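You operate a simulated robot arm through the tools that you are given. There is no shell and no other tool. Be economical: measure what you need, move in short steps, check, and stop when the job is done.

You are at the controls of a simulated two-armed robot. One attempt, no reset.

JOB
Pack the brown roll in the green lunch box with its divider fitted, and lock it.
Fine: hold the box still while the divider goes in; the roll goes in the wide side.
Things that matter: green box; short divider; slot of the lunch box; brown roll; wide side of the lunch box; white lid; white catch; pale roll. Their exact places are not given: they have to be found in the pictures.

The check looks at the end state, three seconds after you hand in, the way a careful person would. Anything else that was tipped, shoved, dropped, spilled or broken makes it a failure.

ROBOT AND FRAMES
Two 6-joint arms with two-finger parallel grippers on one trunk, on a base that drives. Base frame: it is fixed to the floor where the robot stands at the start and does not move with it; the origin is under the middle of the robot, x ahead of it, y to its left, z up. Lengths are in m, angles in degrees, forces in N, time in s.
The left shoulder is at the start at [0.06, 0.187, 1.222], the right one opposite. With the tool pointing down near the work surface each hand reaches from about 0.22 to 0.62 m from the robot's upright axis, wherever it stands, measured 20 degrees to its own side. Places, roughly: slot of the lunch box [0.5, 0.2, 0.9]; wide side of the lunch box [0.5, 0.3, 0.9]; white lid [0.6, 0.2, 1]; white catch [0.4, 0.1, 1]. Payload 1.57 kg a hand.
The TCP of each hand is the grasp point between the finger pads, 0.03 m short of the fingertips. In the tool frame z runs along the fingers and y along their closing line. The gripper opens to 0.11 m. The fingers are 0.024 m wide and 0.012 m thick; the gripper's body (0.048 by 0.112 m) begins 0.078 m behind the TCP.
Orientation is told as [roll, pitch, yaw] about the base's x, y, z axes, in that order, counted from this pose: with the fingers straight down and closing along the base's y, the tool's x points along the base's -x, its y along +y and its z along -z.

CONTROLS
- The arms move only by the tool apply_moves. It takes "left_moves", "right_moves" or both (then of equal length, played together; a hand with none holds still); each is a list that holds one entry, the list of rows, each a list of 7 numbers: the shift along the base's x, y, z in m, then the turn, a rotation vector about the base's x, y, z in degrees, then the finger opening in m, from 0 to 0.11. In form: [[[x, y, z, wx, wy, wz, jaw], ...]]. A call has 1 to 10 rows; each row is the pose to reach, as a shift and turn from the pose commanded when the call began. Each row takes 0.2 s and may step no farther than 0.05 m and 8.6 degrees from the row before; otherwise, or with a gripper value out of range, the whole call is refused. Where a pose cannot be reached the arm comes as near as it can. A force on the tool above 70 N (or 10 N above the force at the start of the call, whichever is more), or a blocked arm, ends the call early, and 0.2 s more pass. Each finger travels about 0.153 m/s and halts on what it meets, pressing with about 40 N; the grip force reading is that of the motor and also rises with nothing between the fingers. The clock runs only during rows and for 0.2 s after the last one: add rows that repeat a pose to give the fingers time. The reply holds the time, the measured pose of the TCP, the force on the tool along the base axes, the opening and the grip force, in the units named above and with some noise.
- Cameras (640 x 400 px; columns grow to the right, rows downward): "scene" is now at [0.0211, 0.0083, 1.7691]; the picture's right is [0.07, -1.00, 0.00], its down [-0.78, -0.06, -0.63] and it looks along [0.62, 0.05, -0.78] (base axes); focal length 262 px, centre (320, 200). "left" rides on the left gripper at [0.07, -0.016, -0.141] in its tool frame; the picture's right is [0.23, 0.97, 0.00], its down [-0.86, 0.20, -0.48] and it looks along [-0.47, 0.11, 0.88] (tool axes); focal length 222 px, centre (320, 200). "right" rides on the right gripper at [0.07, 0.016, -0.141] in its tool frame; the picture's right is [-0.23, 0.97, 0.00], its down [-0.86, -0.20, -0.48] and it looks along [-0.47, -0.11, 0.88] (tool axes); focal length 222 px, centre (320, 200).
- snapshot(camera): a new picture of that camera. The clock stands still meanwhile.
- raise_lower(by): slides the trunk up (or, below 0, down) by that many m; the arms and the scene camera ride with it, the base frame stays. It gives what a move gives, with no picture.
- base_move(legs): drives the robot by 1 to 6 legs, each [ahead, left, turn to the left] in m, m and degrees, along the robot's own axes; the way and the turn of a leg run together, so that a leg with both is an arc; at most 1.5 m and 180 degrees a leg. The arms and the cameras ride along, it lands a little off, and it stops where it bumps. It gives what a move gives.
- aim_head(pan, tilt): turns the head with the scene camera to pan (to the left, within 86 degrees either way) and tilt (down, from -29 to 69), counted from straight ahead of the robot. It gives what a move gives.
- point_at(camera, pixels): there is no depth. For up to 12 entries [column, row, z] of the newest picture of that camera ("zoom" is the newest enlarged one), the place [x, y] in the base frame at which the ray of that pixel passes the height z, good to about 0.002 m, but the place of the scene camera against the robot may be out by one fixed shift of up to 0.012 m in any direction. The clock stands still meanwhile.
- close_up(camera, box): a new picture of the part [left, top, right, bottom] of that camera's present view, enlarged. The clock stands still meanwhile.
- hand_in(): hands the job in; it is judged then, once.

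Work in short steps. Measure before you move; look again where a grasp or a placing could have gone wrong, and mend it. You have 80 turns and 78 pictures in all, those below and enlarged ones among them. Open the grippers and draw the arms clear of the work before you hand the job in, unless the task says otherwise; then end with one line.

The tools are called after "Request:" as a command line: name --argument value ..., lists and objects as JSON in quotes. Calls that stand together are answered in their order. apply_moves: Moves the arms, as the interface text tells. Its arguments: {"type":"object","properties":{"left_moves":{"type":"array"},"right_moves":{"type":"array"}},"required":[]} The other tools are called the same way: raise_lower (by) slides the trunk up or down; base_move (legs) drives the base; aim_head (pan, tilt) turns the head that bears the scene camera; snapshot (camera) takes a picture; point_at (camera, pixels) gives the place at which the rays of pixels pass given heights; close_up (camera, box) takes an enlarged picture of a part of a camera's view; hand_in () hands the job in.

At the start:

```text
time_s: 0.0
left_eef_pos: [0.3793, 0.2738, 1.3264]
left_tcp_rot: [0.0, 0.0, 0.0]
left_contact_force: [0.1, 0.4, 0.3]
left_grip_width: 0.1099
left_grip_force: 0.1
right_eef_pos: [0.4029, -0.053, 1.3014]
right_tcp_rot: [0.0, 0.0, -0.1]
right_contact_force: [-0.2, 0.4, 1.1]
right_grip_width: 0.1102
right_grip_force: 0.1
trunk travel left (down, up): [-0.85, 0.14]
robot x, y, heading: [-0.002, -0.0026, 0.2]
head pan, tilt: [4.2, 51.2]
```

scene: 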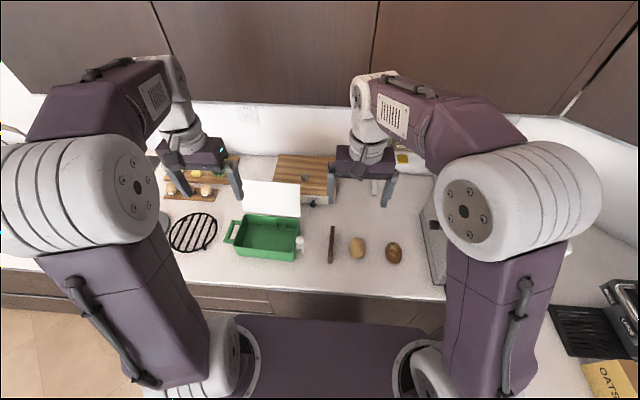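
right: 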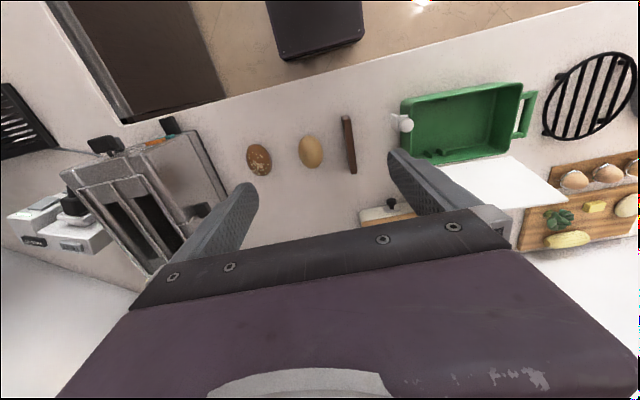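
left: 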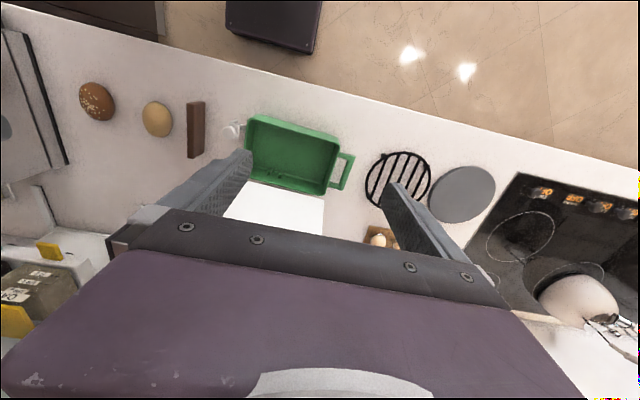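

The scene shows the green box around (268,235), the lid behind it, the divider at (332,243), the pale roll at (357,247) and the brown roll at (393,252). I'll enlarge both views to measure them.

Request:
close_up --camera "scene" --box '[210, 160, 420, 290]'

Request:
close_up --camera "right" --box '[230, 70, 550, 270]'

Request:
close_up --camera "left" --box '[70, 60, 390, 260]'

```text
3.05 times, centred on (315, 225) of scene
```

zoom: 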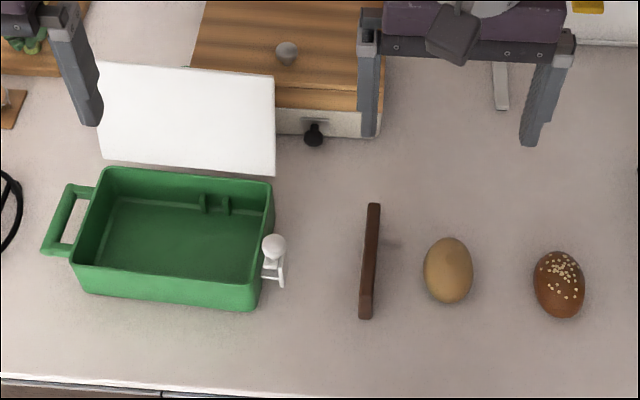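

```text
2.00 times, centred on (390, 170) of right
```

zoom: 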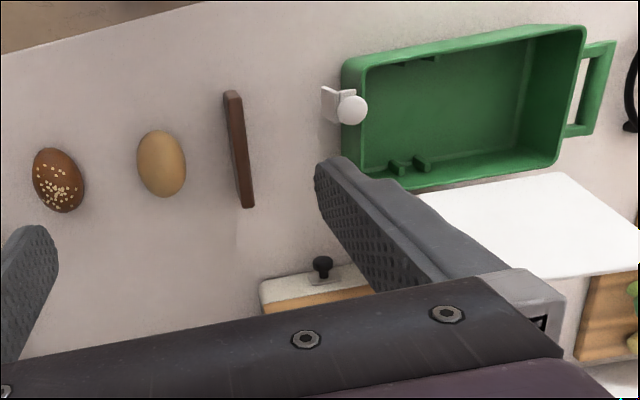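

```text
2.00 times, centred on (230, 160) of left
```

zoom: 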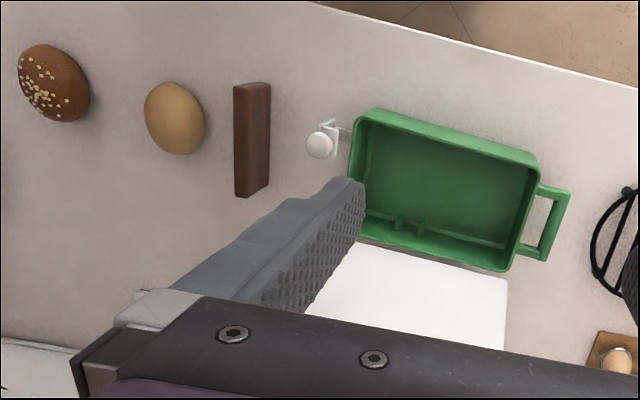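

The slot ribs are on the front and back walls, right of the middle, so the wide side is the left one. I'll measure points in the left enlargement first.

Request:
point_at --camera "zoom" --pixels '[[237, 196, 0.9], [248, 197, 0.9], [270, 84, 0.95], [234, 88, 0.95], [268, 187, 0.9], [365, 110, 0.96], [537, 155, 0.96], [508, 270, 0.96], [320, 145, 0.96], [53, 83, 0.92], [174, 118, 0.92], [400, 225, 0.91]]'

Request:
aim_head --pan 4.2 --tilt 51.2

```text
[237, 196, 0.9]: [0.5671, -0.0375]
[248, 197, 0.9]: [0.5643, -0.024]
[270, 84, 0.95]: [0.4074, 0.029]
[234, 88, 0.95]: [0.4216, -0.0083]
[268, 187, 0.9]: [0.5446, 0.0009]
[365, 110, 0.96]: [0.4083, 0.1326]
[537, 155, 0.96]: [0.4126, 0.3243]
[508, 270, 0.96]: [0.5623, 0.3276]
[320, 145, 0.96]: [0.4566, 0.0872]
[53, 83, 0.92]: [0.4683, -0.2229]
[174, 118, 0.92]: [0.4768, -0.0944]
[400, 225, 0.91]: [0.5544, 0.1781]
```

```text
time_s: 0.6
left_eef_pos: [0.3808, 0.2744, 1.3241]
left_tcp_rot: [-0.1, 0.1, 0.0]
left_contact_force: [-0.6, 0.3, 0.1]
left_grip_width: 0.11
left_grip_force: 0.0
right_eef_pos: [0.4016, -0.0523, 1.3022]
right_tcp_rot: [0.0, 0.1, 0.0]
right_contact_force: [-0.1, -0.4, 0.1]
right_grip_width: 0.11
right_grip_force: 0.0
trunk travel left (down, up): [-0.85, 0.14]
robot x, y, heading: [-0.0009, -0.0003, -0.1]
head pan, tilt: [4.2, 51.2]
```

I need closer views to triangulate heights. The right hand goes back and down to look at the divider, rolls and catch, and the left hand moves back and down to look at the box.

Request:
apply_moves --left_moves '[[[-0.025, 0, -0.03, 0, 0, 0, 0.11], [-0.05, 0, -0.06, 0, 0, 0, 0.11], [-0.075, 0, -0.09, 0, 0, 0, 0.11], [-0.09, -0.01, -0.12, 0, 0, 0, 0.11], [-0.09, -0.02, -0.14, 0, 0, 0, 0.11], [-0.09, -0.02, -0.14, 0, 0, 0, 0.11]]]' --right_moves '[[[-0.025, 0, -0.03, 0, 0, 0, 0.11], [-0.05, 0, -0.06, 0, 0, 0, 0.11], [-0.075, 0, -0.09, 0, 0, 0, 0.11], [-0.1, -0.01, -0.12, 0, 0, 0, 0.11], [-0.11, -0.02, -0.14, 0, 0, 0, 0.11], [-0.11, -0.02, -0.14, 0, 0, 0, 0.11]]]'

Request:
snapshot --camera "left"

Request:
snapshot --camera "right"

```text
time_s: 2.0
left_eef_pos: [0.2903, 0.253, 1.1839]
left_tcp_rot: [0.0, -0.1, 0.0]
left_contact_force: [-0.6, -0.3, 0.3]
left_grip_width: 0.1104
left_grip_force: 0.1
right_eef_pos: [0.2911, -0.0715, 1.1639]
right_tcp_rot: [0.0, 0.0, -0.1]
right_contact_force: [-0.3, 0.8, -0.3]
right_grip_width: 0.11
right_grip_force: 0.1
trunk travel left (down, up): [-0.85, 0.14]
robot x, y, heading: [0.0004, -0.0017, -0.0]
head pan, tilt: [4.2, 51.2]
```

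```text
71 pictures are left
```

left: 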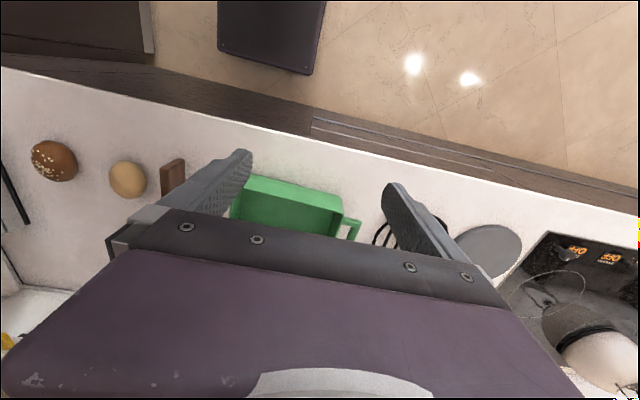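

```text
70 pictures are left
```

right: 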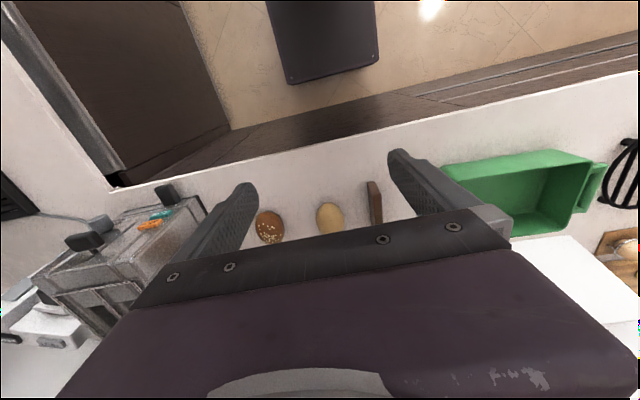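

The cameras see what lies below and behind the hand best. I move both hands forward to look down on the box and the divider.

Request:
apply_moves --left_moves '[[[0.04, 0, 0, 0, 0, 0, 0.11], [0.08, 0, 0, 0, 0, 0, 0.11], [0.12, 0, 0, 0, 0, 0, 0.11], [0.16, 0, 0.01, 0, 0, 0, 0.11], [0.2, 0, 0.02, 0, 0, 0, 0.11], [0.22, 0, 0.02, 0, 0, 0, 0.11], [0.22, 0, 0.02, 0, 0, 0, 0.11]]]' --right_moves '[[[0.04, 0, 0, 0, 0, 0, 0.11], [0.08, 0, 0, 0, 0, 0, 0.11], [0.12, 0.01, 0, 0, 0, 0, 0.11], [0.16, 0.02, 0, 0, 0, 0, 0.11], [0.2, 0.03, 0, 0, 0, 0, 0.11], [0.22, 0.04, 0, 0, 0, 0, 0.11], [0.22, 0.04, 0, 0, 0, 0, 0.11]]]'

Request:
snapshot --camera "left"

Request:
snapshot --camera "right"

```text
time_s: 3.6
left_eef_pos: [0.5096, 0.2555, 1.2043]
left_tcp_rot: [0.0, 0.0, -0.1]
left_contact_force: [-0.6, 0.1, 0.0]
left_grip_width: 0.1101
left_grip_force: 0.0
right_eef_pos: [0.5104, -0.0307, 1.1618]
right_tcp_rot: [-0.1, 0.0, 0.0]
right_contact_force: [-0.3, -0.6, -0.6]
right_grip_width: 0.11
right_grip_force: 0.1
trunk travel left (down, up): [-0.85, 0.14]
robot x, y, heading: [0.0011, -0.0007, -0.1]
head pan, tilt: [4.2, 51.2]
```

```text
69 pictures are left
```

left: 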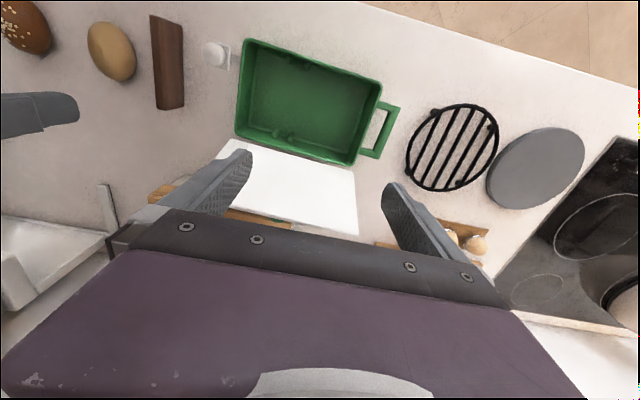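

```text
68 pictures are left
```

right: 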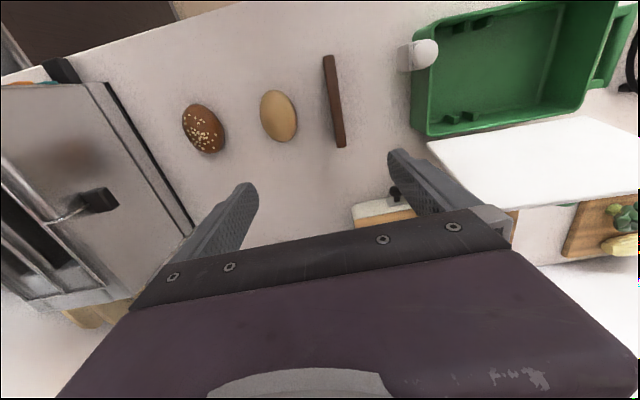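

Good views. I enlarge the box from both sides to pick matching points.

Request:
close_up --camera "left" --box '[80, 10, 400, 210]'

Request:
point_at --camera "zoom" --pixels '[[340, 70, 0.95], [600, 150, 0.95], [545, 305, 0.95], [316, 250, 0.95], [260, 85, 0.97], [145, 20, 0.95], [206, 188, 0.95]]'

Request:
close_up --camera "right" --box '[320, 0, 640, 200]'

```text
2.00 times, centred on (240, 110) of left
```

zoom: 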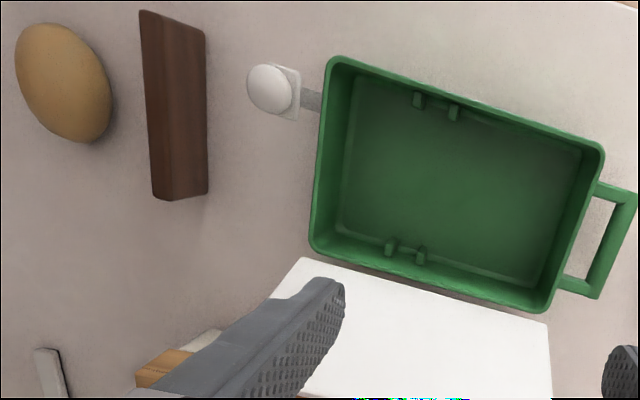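

```text
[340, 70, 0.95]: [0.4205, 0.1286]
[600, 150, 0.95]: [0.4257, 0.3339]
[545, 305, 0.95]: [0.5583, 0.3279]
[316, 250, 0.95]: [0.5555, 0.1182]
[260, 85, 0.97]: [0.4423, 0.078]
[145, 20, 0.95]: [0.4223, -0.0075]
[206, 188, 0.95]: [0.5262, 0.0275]
```

```text
2.00 times, centred on (480, 100) of right
```

zoom: 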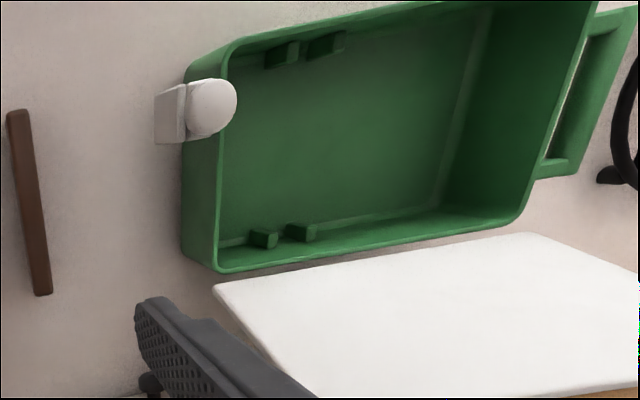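

I'll triangulate: query the same points from the right enlargement at two heights, then again from the left one.

Request:
point_at --camera "zoom" --pixels '[[218, 270, 0.95], [218, 270, 0.99], [532, 190, 0.95], [532, 190, 0.99], [28, 111, 0.95], [10, 113, 0.95], [51, 292, 0.95], [36, 294, 0.95], [212, 106, 0.97], [212, 106, 1.01], [214, 287, 0.95], [214, 287, 0.99]]'

Request:
close_up --camera "left" --box '[140, 10, 400, 240]'

```text
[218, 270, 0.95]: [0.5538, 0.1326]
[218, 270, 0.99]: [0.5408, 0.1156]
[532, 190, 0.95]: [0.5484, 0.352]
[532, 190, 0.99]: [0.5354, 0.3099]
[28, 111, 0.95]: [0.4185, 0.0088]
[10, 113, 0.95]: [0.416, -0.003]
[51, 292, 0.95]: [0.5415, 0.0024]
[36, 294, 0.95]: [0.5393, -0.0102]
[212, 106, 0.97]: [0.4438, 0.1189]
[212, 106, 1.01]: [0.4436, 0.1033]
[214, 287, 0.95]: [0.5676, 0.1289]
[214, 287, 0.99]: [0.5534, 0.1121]
```

```text
1.74 times, centred on (270, 125) of left
```

zoom: 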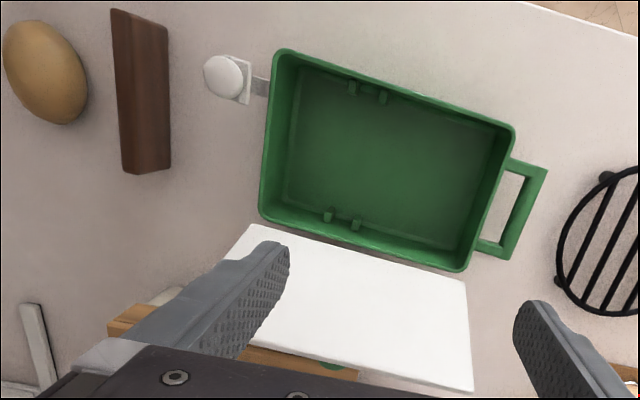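

Request:
point_at --camera "zoom" --pixels '[[261, 217, 0.95], [261, 217, 0.99], [466, 271, 0.95], [466, 271, 0.99], [223, 76, 0.97], [223, 76, 1.01], [250, 226, 0.95], [250, 226, 0.99], [122, 173, 0.95], [111, 9, 0.95], [169, 170, 0.9], [169, 27, 0.9]]'

Request:
close_up --camera "left" --box '[140, 5, 240, 115]'

```text
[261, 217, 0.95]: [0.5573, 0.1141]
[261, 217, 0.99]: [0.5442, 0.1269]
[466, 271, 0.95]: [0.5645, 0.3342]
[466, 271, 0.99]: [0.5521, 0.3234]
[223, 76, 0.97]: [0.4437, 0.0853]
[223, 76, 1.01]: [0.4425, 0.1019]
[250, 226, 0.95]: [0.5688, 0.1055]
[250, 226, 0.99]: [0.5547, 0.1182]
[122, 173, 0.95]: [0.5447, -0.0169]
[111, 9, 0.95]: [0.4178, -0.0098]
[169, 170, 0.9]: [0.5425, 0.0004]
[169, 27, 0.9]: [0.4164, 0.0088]
```

```text
3.64 times, centred on (190, 60) of left
```

zoom: 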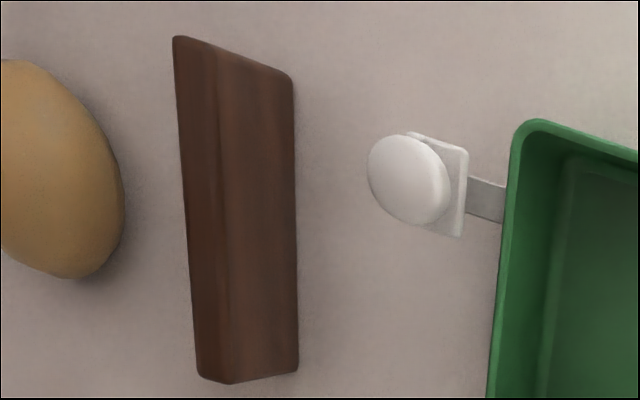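

Triangulation so far: box rim z≈0.975, x 0.421–0.55, y 0.122–0.328. The divider is ≈0.012 thick and ≈0.12 long, top z≈0.96, centre ≈(0.477, 0.0). The catch knob is ≈(0.443, 0.103, 1.01). The slot is a long reach for the right hand, so I drive 0.14 m left, then look at the ribs and catch.

Request:
base_move --legs '[[0, 0.14, 0]]'

Request:
close_up --camera "right" --box '[240, 0, 500, 165]'

Request:
close_up --camera "left" --box '[60, 0, 320, 165]'

Request:
snapshot --camera "scene"

```text
time_s: 4.9
left_eef_pos: [0.5102, 0.3944, 1.2046]
left_tcp_rot: [0.1, -0.1, 0.0]
left_contact_force: [0.9, -0.1, -0.2]
left_grip_width: 0.1097
left_grip_force: 0.1
right_eef_pos: [0.5117, 0.1077, 1.1616]
right_tcp_rot: [0.0, 0.0, -0.1]
right_contact_force: [0.0, 0.4, 0.0]
right_grip_width: 0.1099
right_grip_force: 0.0
trunk travel left (down, up): [-0.85, 0.14]
robot x, y, heading: [-0.0021, 0.1455, 0.0]
head pan, tilt: [4.2, 51.2]
```

```text
2.42 times, centred on (370, 82) of right
```

zoom: 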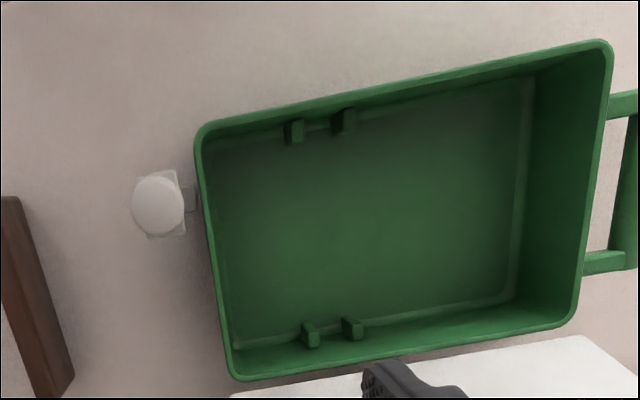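

```text
2.42 times, centred on (190, 82) of left
```

zoom: 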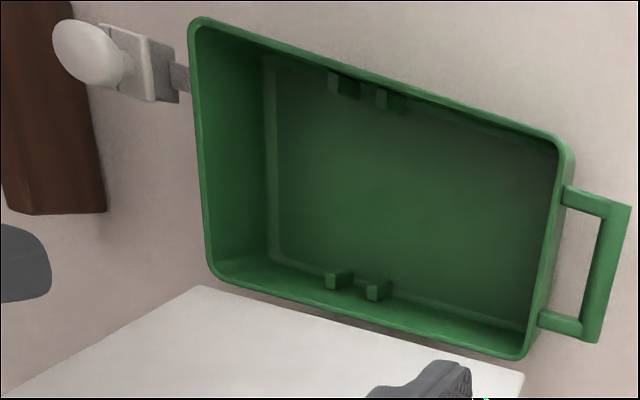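

```text
61 pictures are left
```

scene: 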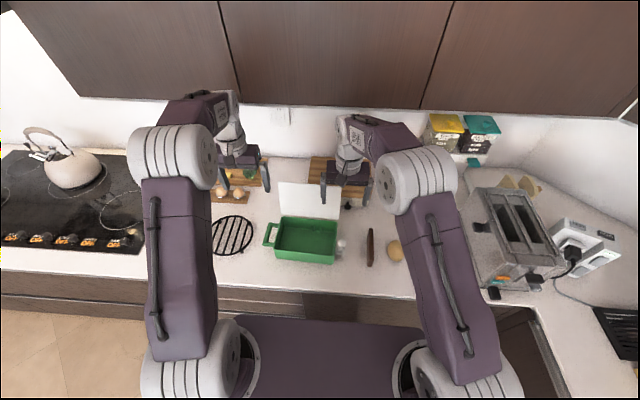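

I measure rib ends, knob and handle from this left enlargement, then from a new right enlargement.

Request:
point_at --camera "zoom" --pixels '[[346, 277, 0.92], [372, 287, 0.92], [346, 90, 0.92], [380, 100, 0.92], [100, 55, 1.0], [148, 65, 0.97], [598, 275, 0.96], [624, 210, 0.96], [590, 335, 0.96], [545, 325, 0.96], [568, 190, 0.96], [185, 78, 0.95]]'

Request:
close_up --camera "right" --box '[280, 40, 420, 160]'

Request:
close_up --camera "left" --box '[60, 0, 180, 75]'

Request:
close_up --camera "right" --box '[240, 0, 500, 165]'

```text
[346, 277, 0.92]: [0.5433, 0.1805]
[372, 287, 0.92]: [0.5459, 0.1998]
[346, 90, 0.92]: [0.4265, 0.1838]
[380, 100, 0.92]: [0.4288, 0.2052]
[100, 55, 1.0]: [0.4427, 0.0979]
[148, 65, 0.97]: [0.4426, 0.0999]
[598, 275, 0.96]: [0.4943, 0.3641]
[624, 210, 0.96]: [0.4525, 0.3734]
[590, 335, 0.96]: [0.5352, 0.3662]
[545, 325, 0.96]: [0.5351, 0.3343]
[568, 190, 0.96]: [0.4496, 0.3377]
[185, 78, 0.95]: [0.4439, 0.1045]
```

```text
3.33 times, centred on (350, 100) of right
```

zoom: 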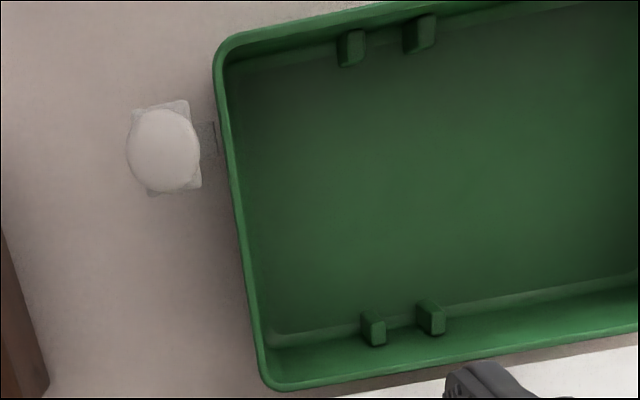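

```text
5.33 times, centred on (120, 38) of left
```

zoom: 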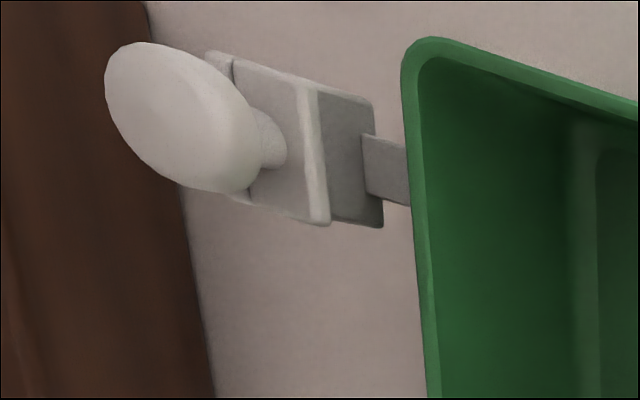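

```text
2.42 times, centred on (370, 82) of right
```

zoom: 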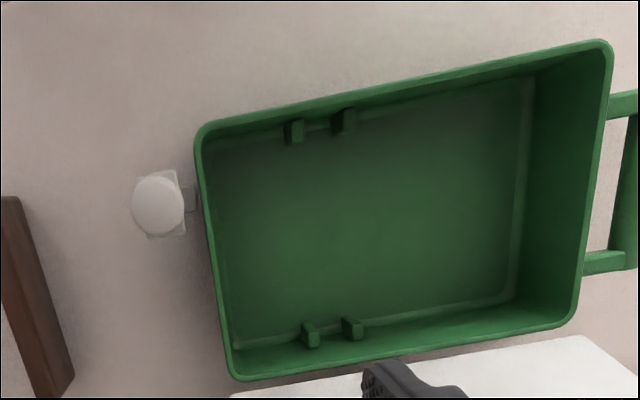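

Request:
point_at --camera "zoom" --pixels '[[318, 335, 0.92], [342, 330, 0.92], [303, 132, 0.92], [334, 124, 0.92], [157, 206, 1.0], [183, 204, 0.97], [196, 198, 0.95], [604, 50, 0.975], [205, 130, 0.975], [238, 378, 0.975], [572, 322, 0.975], [612, 180, 0.96]]'

Request:
close_up --camera "scene" --box '[260, 170, 420, 270]'

```text
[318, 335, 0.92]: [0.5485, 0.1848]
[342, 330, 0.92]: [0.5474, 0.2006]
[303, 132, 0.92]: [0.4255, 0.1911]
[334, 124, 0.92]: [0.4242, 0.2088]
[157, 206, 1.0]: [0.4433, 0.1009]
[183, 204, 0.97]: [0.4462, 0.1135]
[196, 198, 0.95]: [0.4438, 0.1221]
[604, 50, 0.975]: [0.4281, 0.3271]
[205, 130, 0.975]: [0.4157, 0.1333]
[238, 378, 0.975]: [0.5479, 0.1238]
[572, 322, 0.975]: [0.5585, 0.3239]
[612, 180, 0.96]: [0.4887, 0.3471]
```

```text
4.00 times, centred on (340, 220) of scene
```

zoom: 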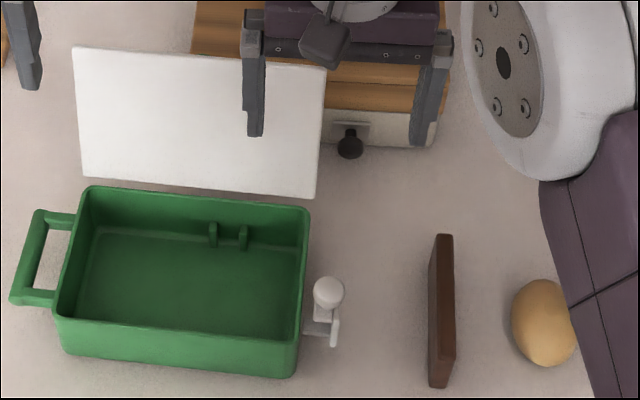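

Box yaw ≈ -3.6°, slot centre ≈ (0.4856, 0.195), divider yaw ≈ -3.3°. Now I measure the lid's far edge in the scene enlargement, and the catch and box corners for the scene camera's offset.

Request:
point_at --camera "zoom" --pixels '[[83, 177, 0.98], [316, 197, 0.98], [324, 66, 0.98], [324, 66, 1.03], [73, 48, 0.98], [73, 48, 1.03], [309, 207, 0.975], [60, 318, 0.975], [329, 293, 1.0], [334, 335, 0.95], [445, 234, 0.96], [442, 355, 0.96]]'

Request:
snapshot --camera "left"

Request:
snapshot --camera "right"

```text
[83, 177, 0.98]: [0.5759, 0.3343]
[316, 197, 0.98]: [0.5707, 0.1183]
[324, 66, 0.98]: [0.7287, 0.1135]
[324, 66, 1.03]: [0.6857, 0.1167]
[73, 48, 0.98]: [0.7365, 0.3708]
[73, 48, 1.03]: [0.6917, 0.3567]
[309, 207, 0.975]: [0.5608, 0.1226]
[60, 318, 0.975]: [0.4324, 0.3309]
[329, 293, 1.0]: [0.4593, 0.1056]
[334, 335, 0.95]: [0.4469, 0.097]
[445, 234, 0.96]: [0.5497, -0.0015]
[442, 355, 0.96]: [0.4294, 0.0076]
```

```text
56 pictures are left
```

left: 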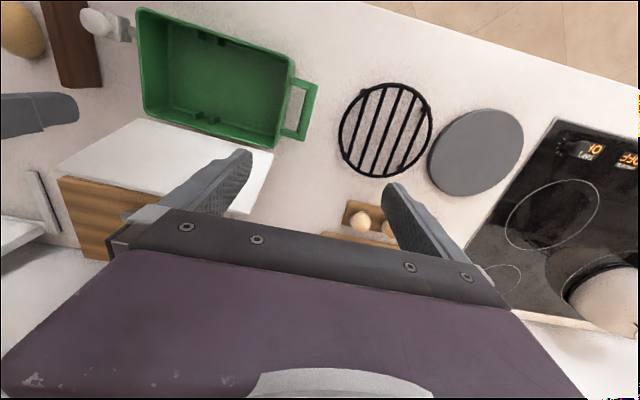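

```text
55 pictures are left
```

right: 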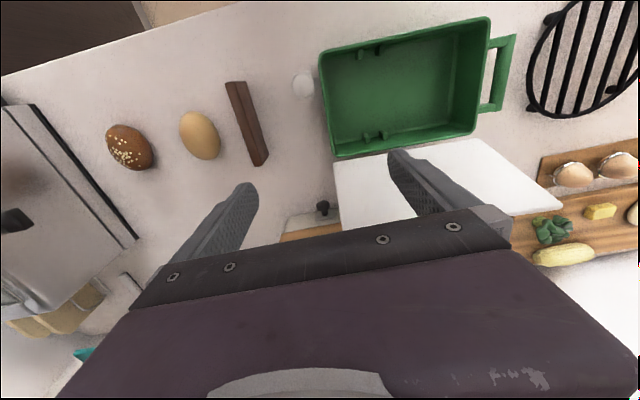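

The scene view reads x about 0.012 too large. The lid is hinged and leans open, with its far edge at ≈(0.615, z 1.10). I confirm the divider and rolls in the newest right picture.

Request:
point_at --camera "right" --pixels '[[226, 83, 0.96], [244, 81, 0.96], [252, 165, 0.96], [267, 161, 0.96], [106, 138, 0.925], [154, 160, 0.925], [129, 125, 0.925], [140, 170, 0.925], [199, 135, 0.925], [303, 84, 1.005]]'

Request:
close_up --camera "right" --box '[200, 60, 300, 180]'

```text
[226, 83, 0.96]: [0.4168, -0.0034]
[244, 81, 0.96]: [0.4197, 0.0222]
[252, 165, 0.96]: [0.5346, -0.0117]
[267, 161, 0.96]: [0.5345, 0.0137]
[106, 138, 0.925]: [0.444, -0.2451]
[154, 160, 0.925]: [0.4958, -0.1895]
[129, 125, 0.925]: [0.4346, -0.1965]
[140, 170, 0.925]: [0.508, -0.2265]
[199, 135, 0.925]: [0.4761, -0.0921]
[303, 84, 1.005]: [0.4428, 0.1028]
```

```text
3.33 times, centred on (250, 120) of right
```

zoom: 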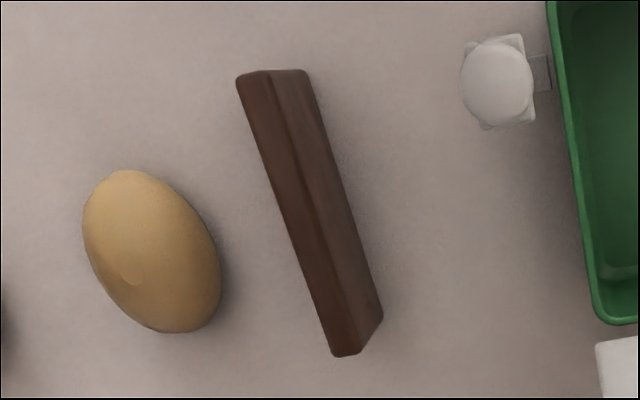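

Divider centre is (0.476, -0.0015), yaw ≈ -4°. I move the right hand above it with that yaw and the jaw at 0.06, and the left hand above the handle, ready to hold the box.

Request:
apply_moves --right_moves '[[[-0.012, -0.036, 0, 0, 0, -2, 0.06], [-0.024, -0.073, 0, 0, 0, -4, 0.06], [-0.0357, -0.109, 0, 0, 0, -4, 0.06], [-0.0357, -0.109, -0.04, 0, 0, -4, 0.06], [-0.0357, -0.109, -0.08, 0, 0, -4, 0.06], [-0.0357, -0.109, -0.12, 0, 0, -4, 0.06], [-0.0357, -0.109, -0.15, 0, 0, -4, 0.06], [-0.0357, -0.109, -0.15, 0, 0, -4, 0.06]]]'

Request:
snapshot --camera "right"

```text
time_s: 6.7
left_eef_pos: [0.5102, 0.3968, 1.2051]
left_tcp_rot: [0.0, -0.1, -0.2]
left_contact_force: [0.7, 0.2, -0.4]
left_grip_width: 0.11
left_grip_force: 0.1
right_eef_pos: [0.4755, 0.0005, 1.009]
right_tcp_rot: [0.1, 0.0, -4.1]
right_contact_force: [0.8, 0.3, -0.5]
right_grip_width: 0.0599
right_grip_force: 0.1
trunk travel left (down, up): [-0.85, 0.14]
robot x, y, heading: [0.0032, 0.1437, -0.3]
head pan, tilt: [4.2, 51.2]
```

```text
53 pictures are left
```

right: 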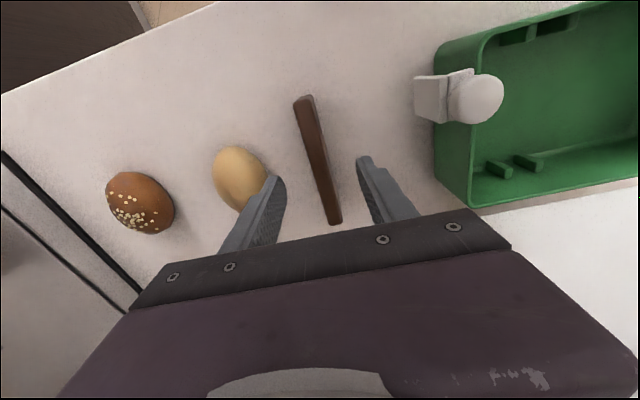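

The divider is centred between the fingers. I descend and grip it, while the left hand comes to just above the handle for a better look.

Request:
apply_moves --right_moves '[[[0, -0.002, -0.03, 0, 0, 0, 0.06], [0, -0.002, -0.05, 0, 0, 0, 0.06], [0, -0.002, -0.064, 0, 0, 0, 0.06], [0, -0.002, -0.064, 0, 0, 0, 0.04], [0, -0.002, -0.064, 0, 0, 0, 0.015], [0, -0.002, -0.064, 0, 0, 0, 0.0], [0, -0.002, -0.064, 0, 0, 0, 0.0]]]' --left_moves '[[[-0.006, -0.012, -0.03, 0, 0, -1, 0.09], [-0.012, -0.024, -0.06, 0, 0, -2, 0.07], [-0.018, -0.035, -0.09, 0, 0, -3, 0.06], [-0.018, -0.035, -0.11, 0, 0, -3.5, 0.05], [-0.018, -0.035, -0.12, 0, 0, -3.5, 0.05], [-0.018, -0.035, -0.12, 0, 0, -3.5, 0.05], [-0.018, -0.035, -0.12, 0, 0, -3.5, 0.05]]]'

Request:
snapshot --camera "left"

Request:
snapshot --camera "right"

```text
time_s: 8.3
left_eef_pos: [0.4929, 0.362, 1.0857]
left_tcp_rot: [0.0, 0.1, -3.6]
left_contact_force: [0.2, 0.8, 0.0]
left_grip_width: 0.0501
left_grip_force: 0.1
right_eef_pos: [0.476, -0.0019, 0.9469]
right_tcp_rot: [0.0, 0.0, -4.2]
right_contact_force: [-0.5, -0.4, 0.5]
right_grip_width: 0.0154
right_grip_force: 31.1
trunk travel left (down, up): [-0.85, 0.14]
robot x, y, heading: [0.0019, 0.1432, 0.0]
head pan, tilt: [4.2, 51.2]
```

```text
52 pictures are left
```

left: 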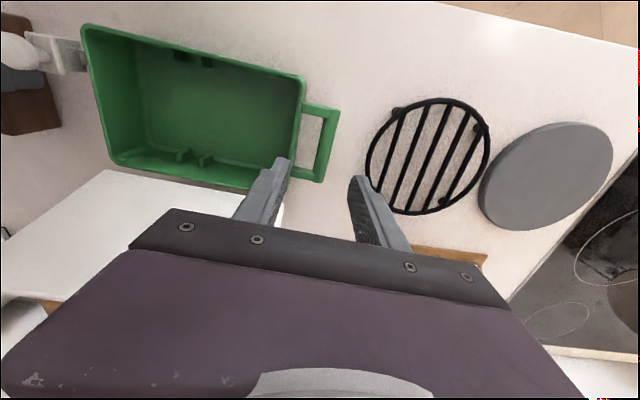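

```text
51 pictures are left
```

right: 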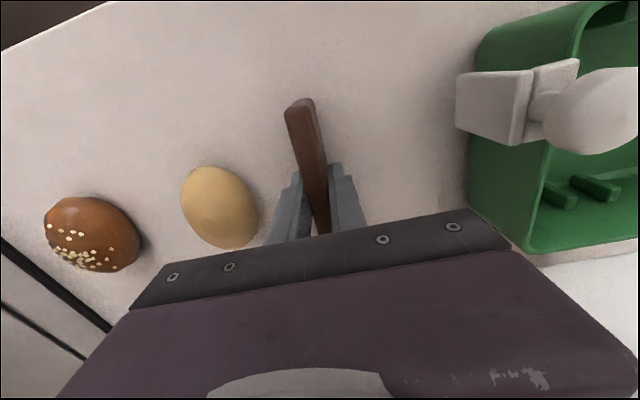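

The divider is gripped (width 0.0154). Next I measure the handle bar in the left view.

Request:
close_up --camera "left" --box '[230, 60, 390, 200]'

```text
2.86 times, centred on (310, 130) of left
```

zoom: 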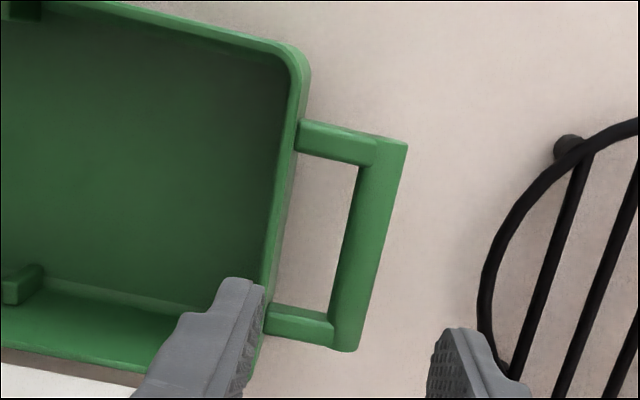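

Request:
point_at --camera "zoom" --pixels '[[375, 165, 0.95], [360, 165, 0.95], [400, 165, 0.95], [335, 310, 0.95], [367, 310, 0.95], [307, 80, 0.975], [283, 220, 0.975], [295, 150, 0.95], [403, 140, 0.95], [358, 350, 0.95], [345, 240, 0.95], [383, 240, 0.95]]'

```text
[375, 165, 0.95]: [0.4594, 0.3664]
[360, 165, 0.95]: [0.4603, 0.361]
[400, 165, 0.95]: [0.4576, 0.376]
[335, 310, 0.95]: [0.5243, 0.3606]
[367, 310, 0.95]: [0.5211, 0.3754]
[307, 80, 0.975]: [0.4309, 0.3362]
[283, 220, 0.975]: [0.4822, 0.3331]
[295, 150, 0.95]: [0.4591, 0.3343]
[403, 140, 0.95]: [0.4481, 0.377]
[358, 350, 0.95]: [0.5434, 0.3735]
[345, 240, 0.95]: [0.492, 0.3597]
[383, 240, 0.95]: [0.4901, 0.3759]
```

The bar is at y 0.360–0.375 and the wall's outside at 0.333. I lower the left hand around the bar at TCP (0.490, 0.367, 0.948) and close gently on it; the right hand lifts the divider.

Request:
apply_moves --left_moves '[[[-0.003, 0.005, -0.03, 0, 0, 0, 0.036], [-0.003, 0.005, -0.065, 0, 0, 0, 0.036], [-0.003, 0.005, -0.1, 0, 0, 0, 0.036], [-0.003, 0.005, -0.13, 0, 0, 0, 0.036], [-0.003, 0.005, -0.137, 0, 0, 0, 0.036], [-0.003, 0.005, -0.137, 0, 0, 0, 0.036]]]' --right_moves '[[[0, 0, 0.02, 0, 0, 0, 0.0], [0, 0, 0.05, 0, 0, 0, 0.0], [0, 0, 0.09, 0, 0, 0, 0.0], [0, 0, 0.13, 0, 0, 0, 0.0], [0, 0, 0.16, 0, 0, 0, 0.0], [0, 0, 0.16, 0, 0, 0, 0.0]]]'

Request:
snapshot --camera "left"

Request:
snapshot --camera "scene"

```text
time_s: 9.7
left_eef_pos: [0.4895, 0.3675, 0.946]
left_tcp_rot: [-0.1, 0.0, -3.6]
left_contact_force: [0.3, -0.6, 0.2]
left_grip_width: 0.0362
left_grip_force: 0.1
right_eef_pos: [0.4756, -0.0026, 1.1057]
right_tcp_rot: [0.0, 0.1, -4.1]
right_contact_force: [1.1, 0.2, -0.2]
right_grip_width: 0.0152
right_grip_force: 31.6
trunk travel left (down, up): [-0.85, 0.14]
robot x, y, heading: [-0.0001, 0.1442, -0.1]
head pan, tilt: [4.2, 51.2]
```

```text
49 pictures are left
```

left: 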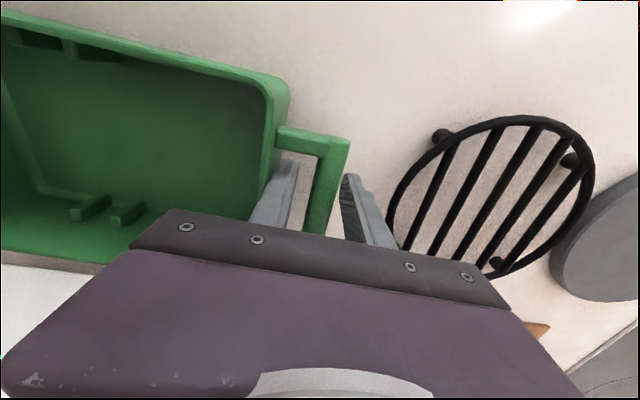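

```text
48 pictures are left
```

scene: 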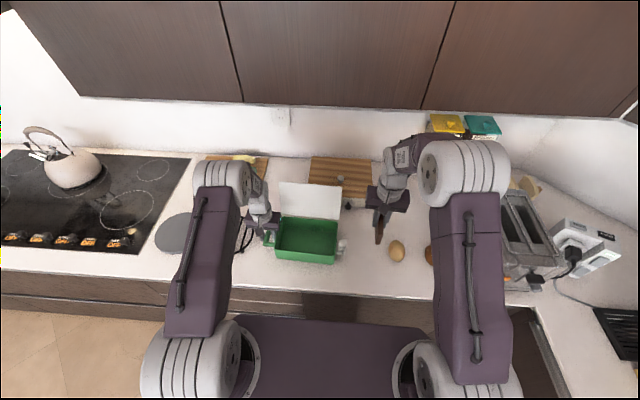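

The fingers straddle the handle bar, so I close them to hold the box. Meanwhile the right hand carries the divider high across to above the slot.

Request:
apply_moves --left_moves '[[[0, 0, 0, 0, 0, 0, 0.02], [0, 0, 0, 0, 0, 0, 0.0], [0, 0, 0, 0, 0, 0, 0.0], [0, 0, 0, 0, 0, 0, 0.0], [0, 0, 0, 0, 0, 0, 0.0], [0, 0, 0, 0, 0, 0, 0.0], [0, 0, 0, 0, 0, 0, 0.0]]]' --right_moves '[[[0, 0, 0.01, 0, 0, 0, 0.0], [0, 0.04, 0.01, 0, 0, 0, 0.0], [0, 0.08, 0.01, 0, 0, 0, 0.0], [0.005, 0.12, 0.01, 0, 0, 0.2, 0.0], [0.01, 0.16, 0.01, 0, 0, 0.4, 0.0], [0.01, 0.1976, 0.0, 0, 0, 0.4, 0.0], [0.01, 0.1976, 0.0, 0, 0, 0.4, 0.0]]]'

Request:
snapshot --camera "right"

Request:
snapshot --camera "left"

```text
time_s: 11.3
left_eef_pos: [0.4887, 0.3675, 0.9474]
left_tcp_rot: [0.0, 0.0, -3.6]
left_contact_force: [-0.8, 2.3, 0.3]
left_grip_width: 0.0171
left_grip_force: 32.7
right_eef_pos: [0.4861, 0.197, 1.1084]
right_tcp_rot: [0.2, 0.0, -3.7]
right_contact_force: [-0.5, 0.6, -0.3]
right_grip_width: 0.0156
right_grip_force: 30.8
trunk travel left (down, up): [-0.85, 0.14]
robot x, y, heading: [-0.001, 0.1422, 0.3]
head pan, tilt: [4.2, 51.2]
```

```text
47 pictures are left
```

right: 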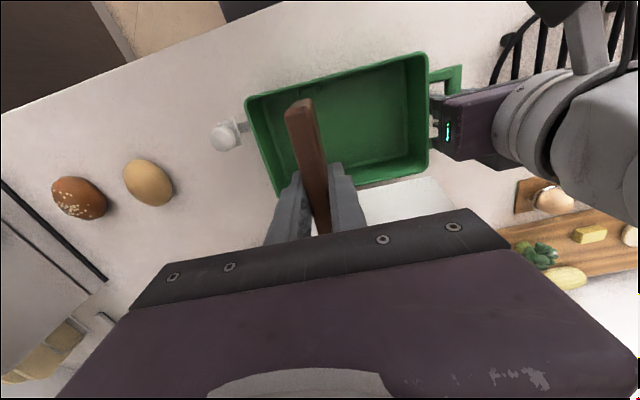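

```text
46 pictures are left
```

left: 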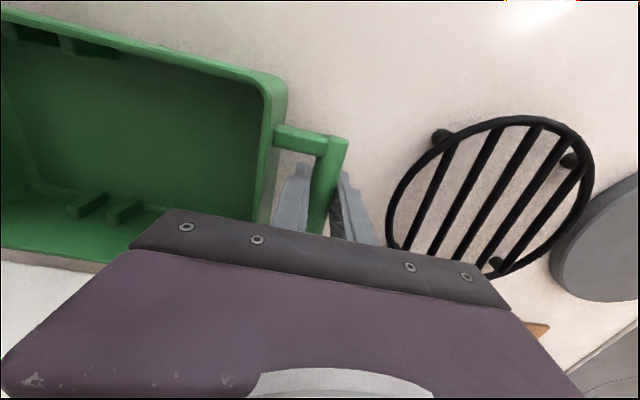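

Held (0.0171). I re-measure the slot in the left view to check the box has not shifted, and look at the divider's position.

Request:
close_up --camera "left" --box '[0, 0, 300, 260]'

Request:
close_up --camera "right" --box '[220, 40, 460, 220]'

```text
1.54 times, centred on (150, 130) of left
```

zoom: 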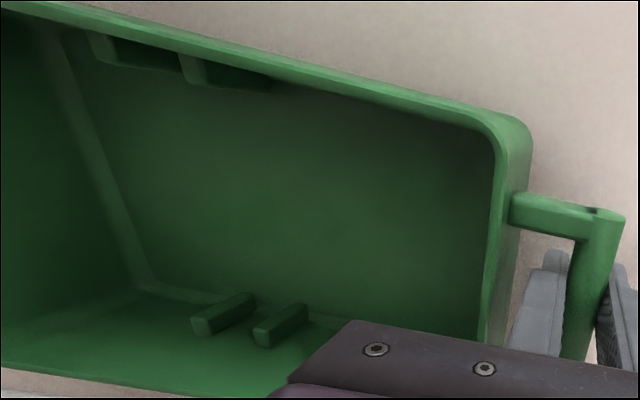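

```text
2.22 times, centred on (340, 130) of right
```

zoom: 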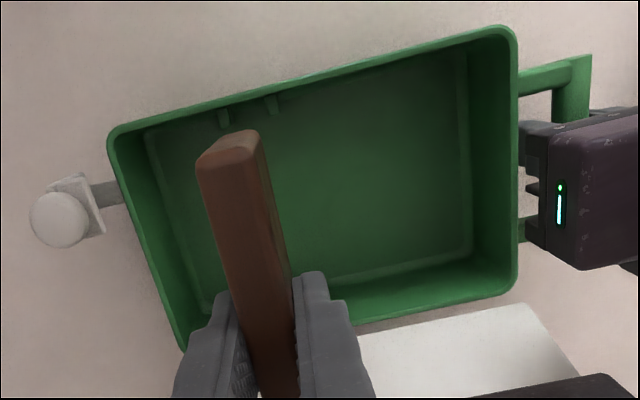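

Request:
point_at --camera "zoom" --pixels '[[229, 118, 0.91], [265, 108, 0.91], [229, 118, 0.925], [265, 108, 0.925], [108, 135, 0.975], [515, 35, 0.975], [515, 285, 0.975], [200, 165, 1.12], [255, 135, 1.12], [245, 390, 1.12]]'

Request:
close_up --camera "left" --box '[0, 0, 300, 260]'

Request:
point_at --camera "zoom" --pixels '[[212, 334, 0.925], [253, 328, 0.925], [256, 303, 0.905], [287, 309, 0.905], [118, 62, 0.925], [183, 70, 0.925], [118, 62, 0.91], [183, 70, 0.91], [530, 130, 0.975], [192, 318, 0.92], [252, 328, 0.92]]'

```text
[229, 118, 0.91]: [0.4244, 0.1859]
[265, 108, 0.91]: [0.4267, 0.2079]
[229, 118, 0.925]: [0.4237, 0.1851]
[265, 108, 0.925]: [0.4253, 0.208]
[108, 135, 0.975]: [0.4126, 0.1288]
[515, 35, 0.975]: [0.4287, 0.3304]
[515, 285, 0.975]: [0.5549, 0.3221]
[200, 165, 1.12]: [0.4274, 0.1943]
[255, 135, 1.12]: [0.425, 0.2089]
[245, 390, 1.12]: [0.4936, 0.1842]
```

```text
1.54 times, centred on (150, 130) of left
```

zoom: 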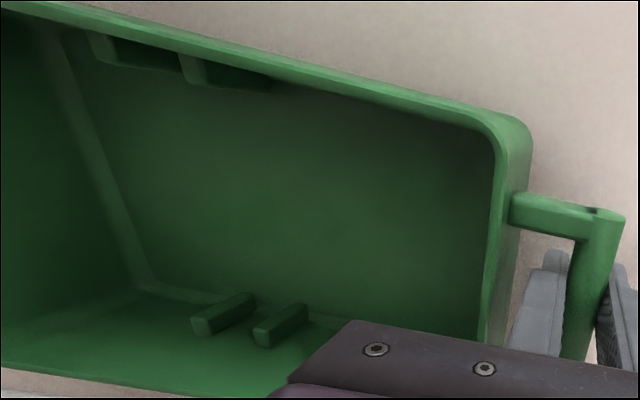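

```text
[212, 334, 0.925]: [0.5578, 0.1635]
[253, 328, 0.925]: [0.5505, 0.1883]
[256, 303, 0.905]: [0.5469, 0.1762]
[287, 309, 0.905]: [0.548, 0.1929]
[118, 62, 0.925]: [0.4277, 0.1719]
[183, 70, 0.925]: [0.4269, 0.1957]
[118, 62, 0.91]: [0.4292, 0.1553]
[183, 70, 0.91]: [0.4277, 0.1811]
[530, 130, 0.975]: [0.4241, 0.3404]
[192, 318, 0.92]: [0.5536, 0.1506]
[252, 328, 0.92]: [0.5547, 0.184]
```

Slot centre is confirmed at y≈0.195 (width ≈0.022), and the box spans x≈0.418–0.5505 there. I correct by (-0.0018, -0.002, +0.4° yaw) and lower until the divider's lower edge is inside the box, above the ribs.

Request:
apply_moves --right_moves '[[[-0.0018, -0.002, 0, 0, 0, 0.4, 0.0], [-0.0018, -0.002, -0.03, 0, 0, 0.4, 0.0], [-0.0018, -0.002, -0.06, 0, 0, 0.4, 0.0], [-0.0018, -0.002, -0.085, 0, 0, 0.4, 0.0], [-0.0018, -0.002, -0.105, 0, 0, 0.4, 0.0], [-0.0018, -0.002, -0.115, 0, 0, 0.4, 0.0], [-0.0018, -0.002, -0.115, 0, 0, 0.4, 0.0]]]'

Request:
close_up --camera "right" --box '[220, 0, 460, 220]'

Request:
close_up --camera "left" --box '[0, 0, 300, 260]'

```text
time_s: 12.9
left_eef_pos: [0.4868, 0.367, 0.9483]
left_tcp_rot: [0.0, -0.2, -3.4]
left_contact_force: [5.8, -4.7, 0.6]
left_grip_width: 0.0173
left_grip_force: 31.8
right_eef_pos: [0.4835, 0.195, 0.9941]
right_tcp_rot: [0.0, 0.0, -3.3]
right_contact_force: [-8.7, 3.5, 13.8]
right_grip_width: 0.0153
right_grip_force: 31.0
trunk travel left (down, up): [-0.85, 0.14]
robot x, y, heading: [0.0001, 0.1411, -0.1]
head pan, tilt: [4.2, 51.2]
```

```text
1.82 times, centred on (340, 110) of right
```

zoom: 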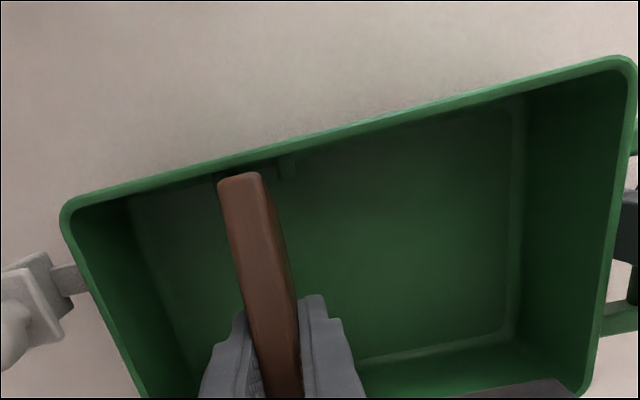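

```text
1.54 times, centred on (150, 130) of left
```

zoom: 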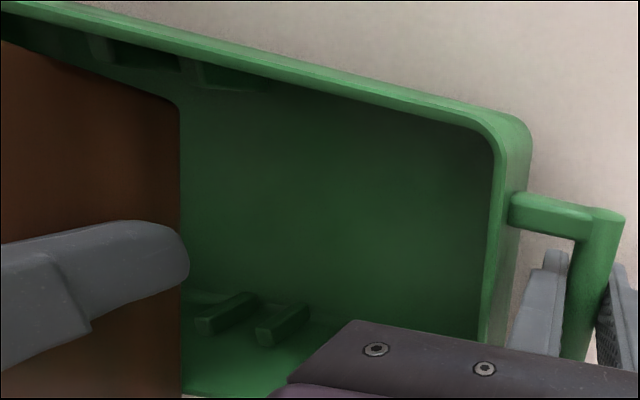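

The divider's lower edge is inside the rim. The tool feels -8.7 N in x and 13.8 N up, so its back end rubs the back wall. I measure the front gap first.

Request:
close_up --camera "right" --box '[280, 60, 360, 120]'

Request:
point_at --camera "right" --pixels '[[300, 101, 1.0], [318, 95, 1.0], [310, 87, 0.975], [310, 91, 0.975]]'

```text
6.67 times, centred on (320, 90) of right
```

zoom: 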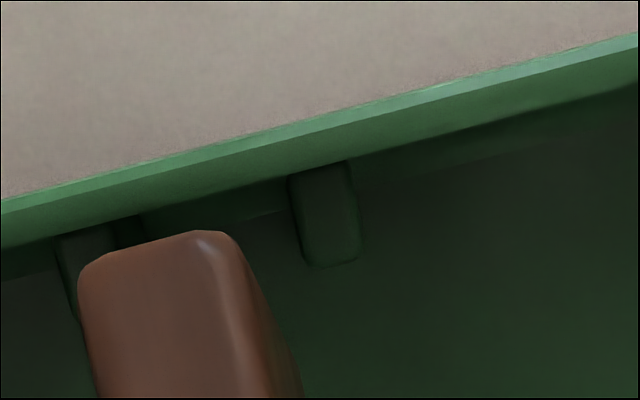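

```text
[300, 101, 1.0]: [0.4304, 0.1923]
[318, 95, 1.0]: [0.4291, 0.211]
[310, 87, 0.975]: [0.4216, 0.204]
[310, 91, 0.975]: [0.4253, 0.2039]
```

Request:
point_at --camera "right" --pixels '[[289.3, 92.5, 0.93], [315.5, 89, 0.93], [289.3, 92.5, 0.91], [315.5, 89, 0.91], [284, 103, 1.0], [308, 95.5, 1.0], [312, 108, 1.005]]'

Request:
apply_moves --right_moves '[[[-0.0025, 0, 0.004, 0, 0, 0, 0.0], [-0.0025, 0, 0.004, 0, 0, 0, 0.0]]]'

```text
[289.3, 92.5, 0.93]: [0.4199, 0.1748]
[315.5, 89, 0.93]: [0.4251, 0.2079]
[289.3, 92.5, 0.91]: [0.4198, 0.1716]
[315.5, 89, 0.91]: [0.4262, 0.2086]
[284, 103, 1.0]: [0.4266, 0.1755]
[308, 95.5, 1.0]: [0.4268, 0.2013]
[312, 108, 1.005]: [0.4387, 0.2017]
```

```text
time_s: 13.5
left_eef_pos: [0.4884, 0.3675, 0.9478]
left_tcp_rot: [-0.1, 0.0, -3.5]
left_contact_force: [-0.9, 2.2, 4.8]
left_grip_width: 0.0174
left_grip_force: 32.2
right_eef_pos: [0.4822, 0.1927, 0.9966]
right_tcp_rot: [0.0, 0.0, -3.3]
right_contact_force: [-0.1, 0.5, 0.0]
right_grip_width: 0.0156
right_grip_force: 30.9
trunk travel left (down, up): [-0.85, 0.14]
robot x, y, heading: [0.0011, 0.1418, -0.4]
head pan, tilt: [4.2, 51.2]
```

Forces vanished. My last pixel query used the older snapshot, so I take a fresh enlargement and measure on that.

Request:
close_up --camera "right" --box '[260, 60, 356, 120]'

```text
6.67 times, centred on (308, 90) of right
```

zoom: 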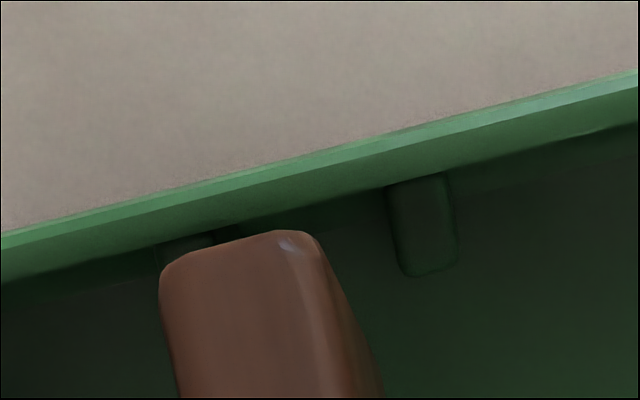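

Request:
point_at --camera "zoom" --pixels '[[215, 238, 0.93], [215, 238, 0.91], [388, 195, 0.93], [388, 195, 0.91], [162, 275, 1.008], [318, 240, 1.008], [275, 200, 0.975], [275, 165, 0.975], [260, 235, 1.008], [420, 275, 0.91]]'

```text
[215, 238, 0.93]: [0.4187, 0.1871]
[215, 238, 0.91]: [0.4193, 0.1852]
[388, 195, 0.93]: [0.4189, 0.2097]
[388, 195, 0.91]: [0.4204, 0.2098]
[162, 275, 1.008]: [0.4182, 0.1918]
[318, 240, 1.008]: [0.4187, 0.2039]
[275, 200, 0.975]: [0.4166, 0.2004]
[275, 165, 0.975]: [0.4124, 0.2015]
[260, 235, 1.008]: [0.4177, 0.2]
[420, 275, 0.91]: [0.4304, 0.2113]
```

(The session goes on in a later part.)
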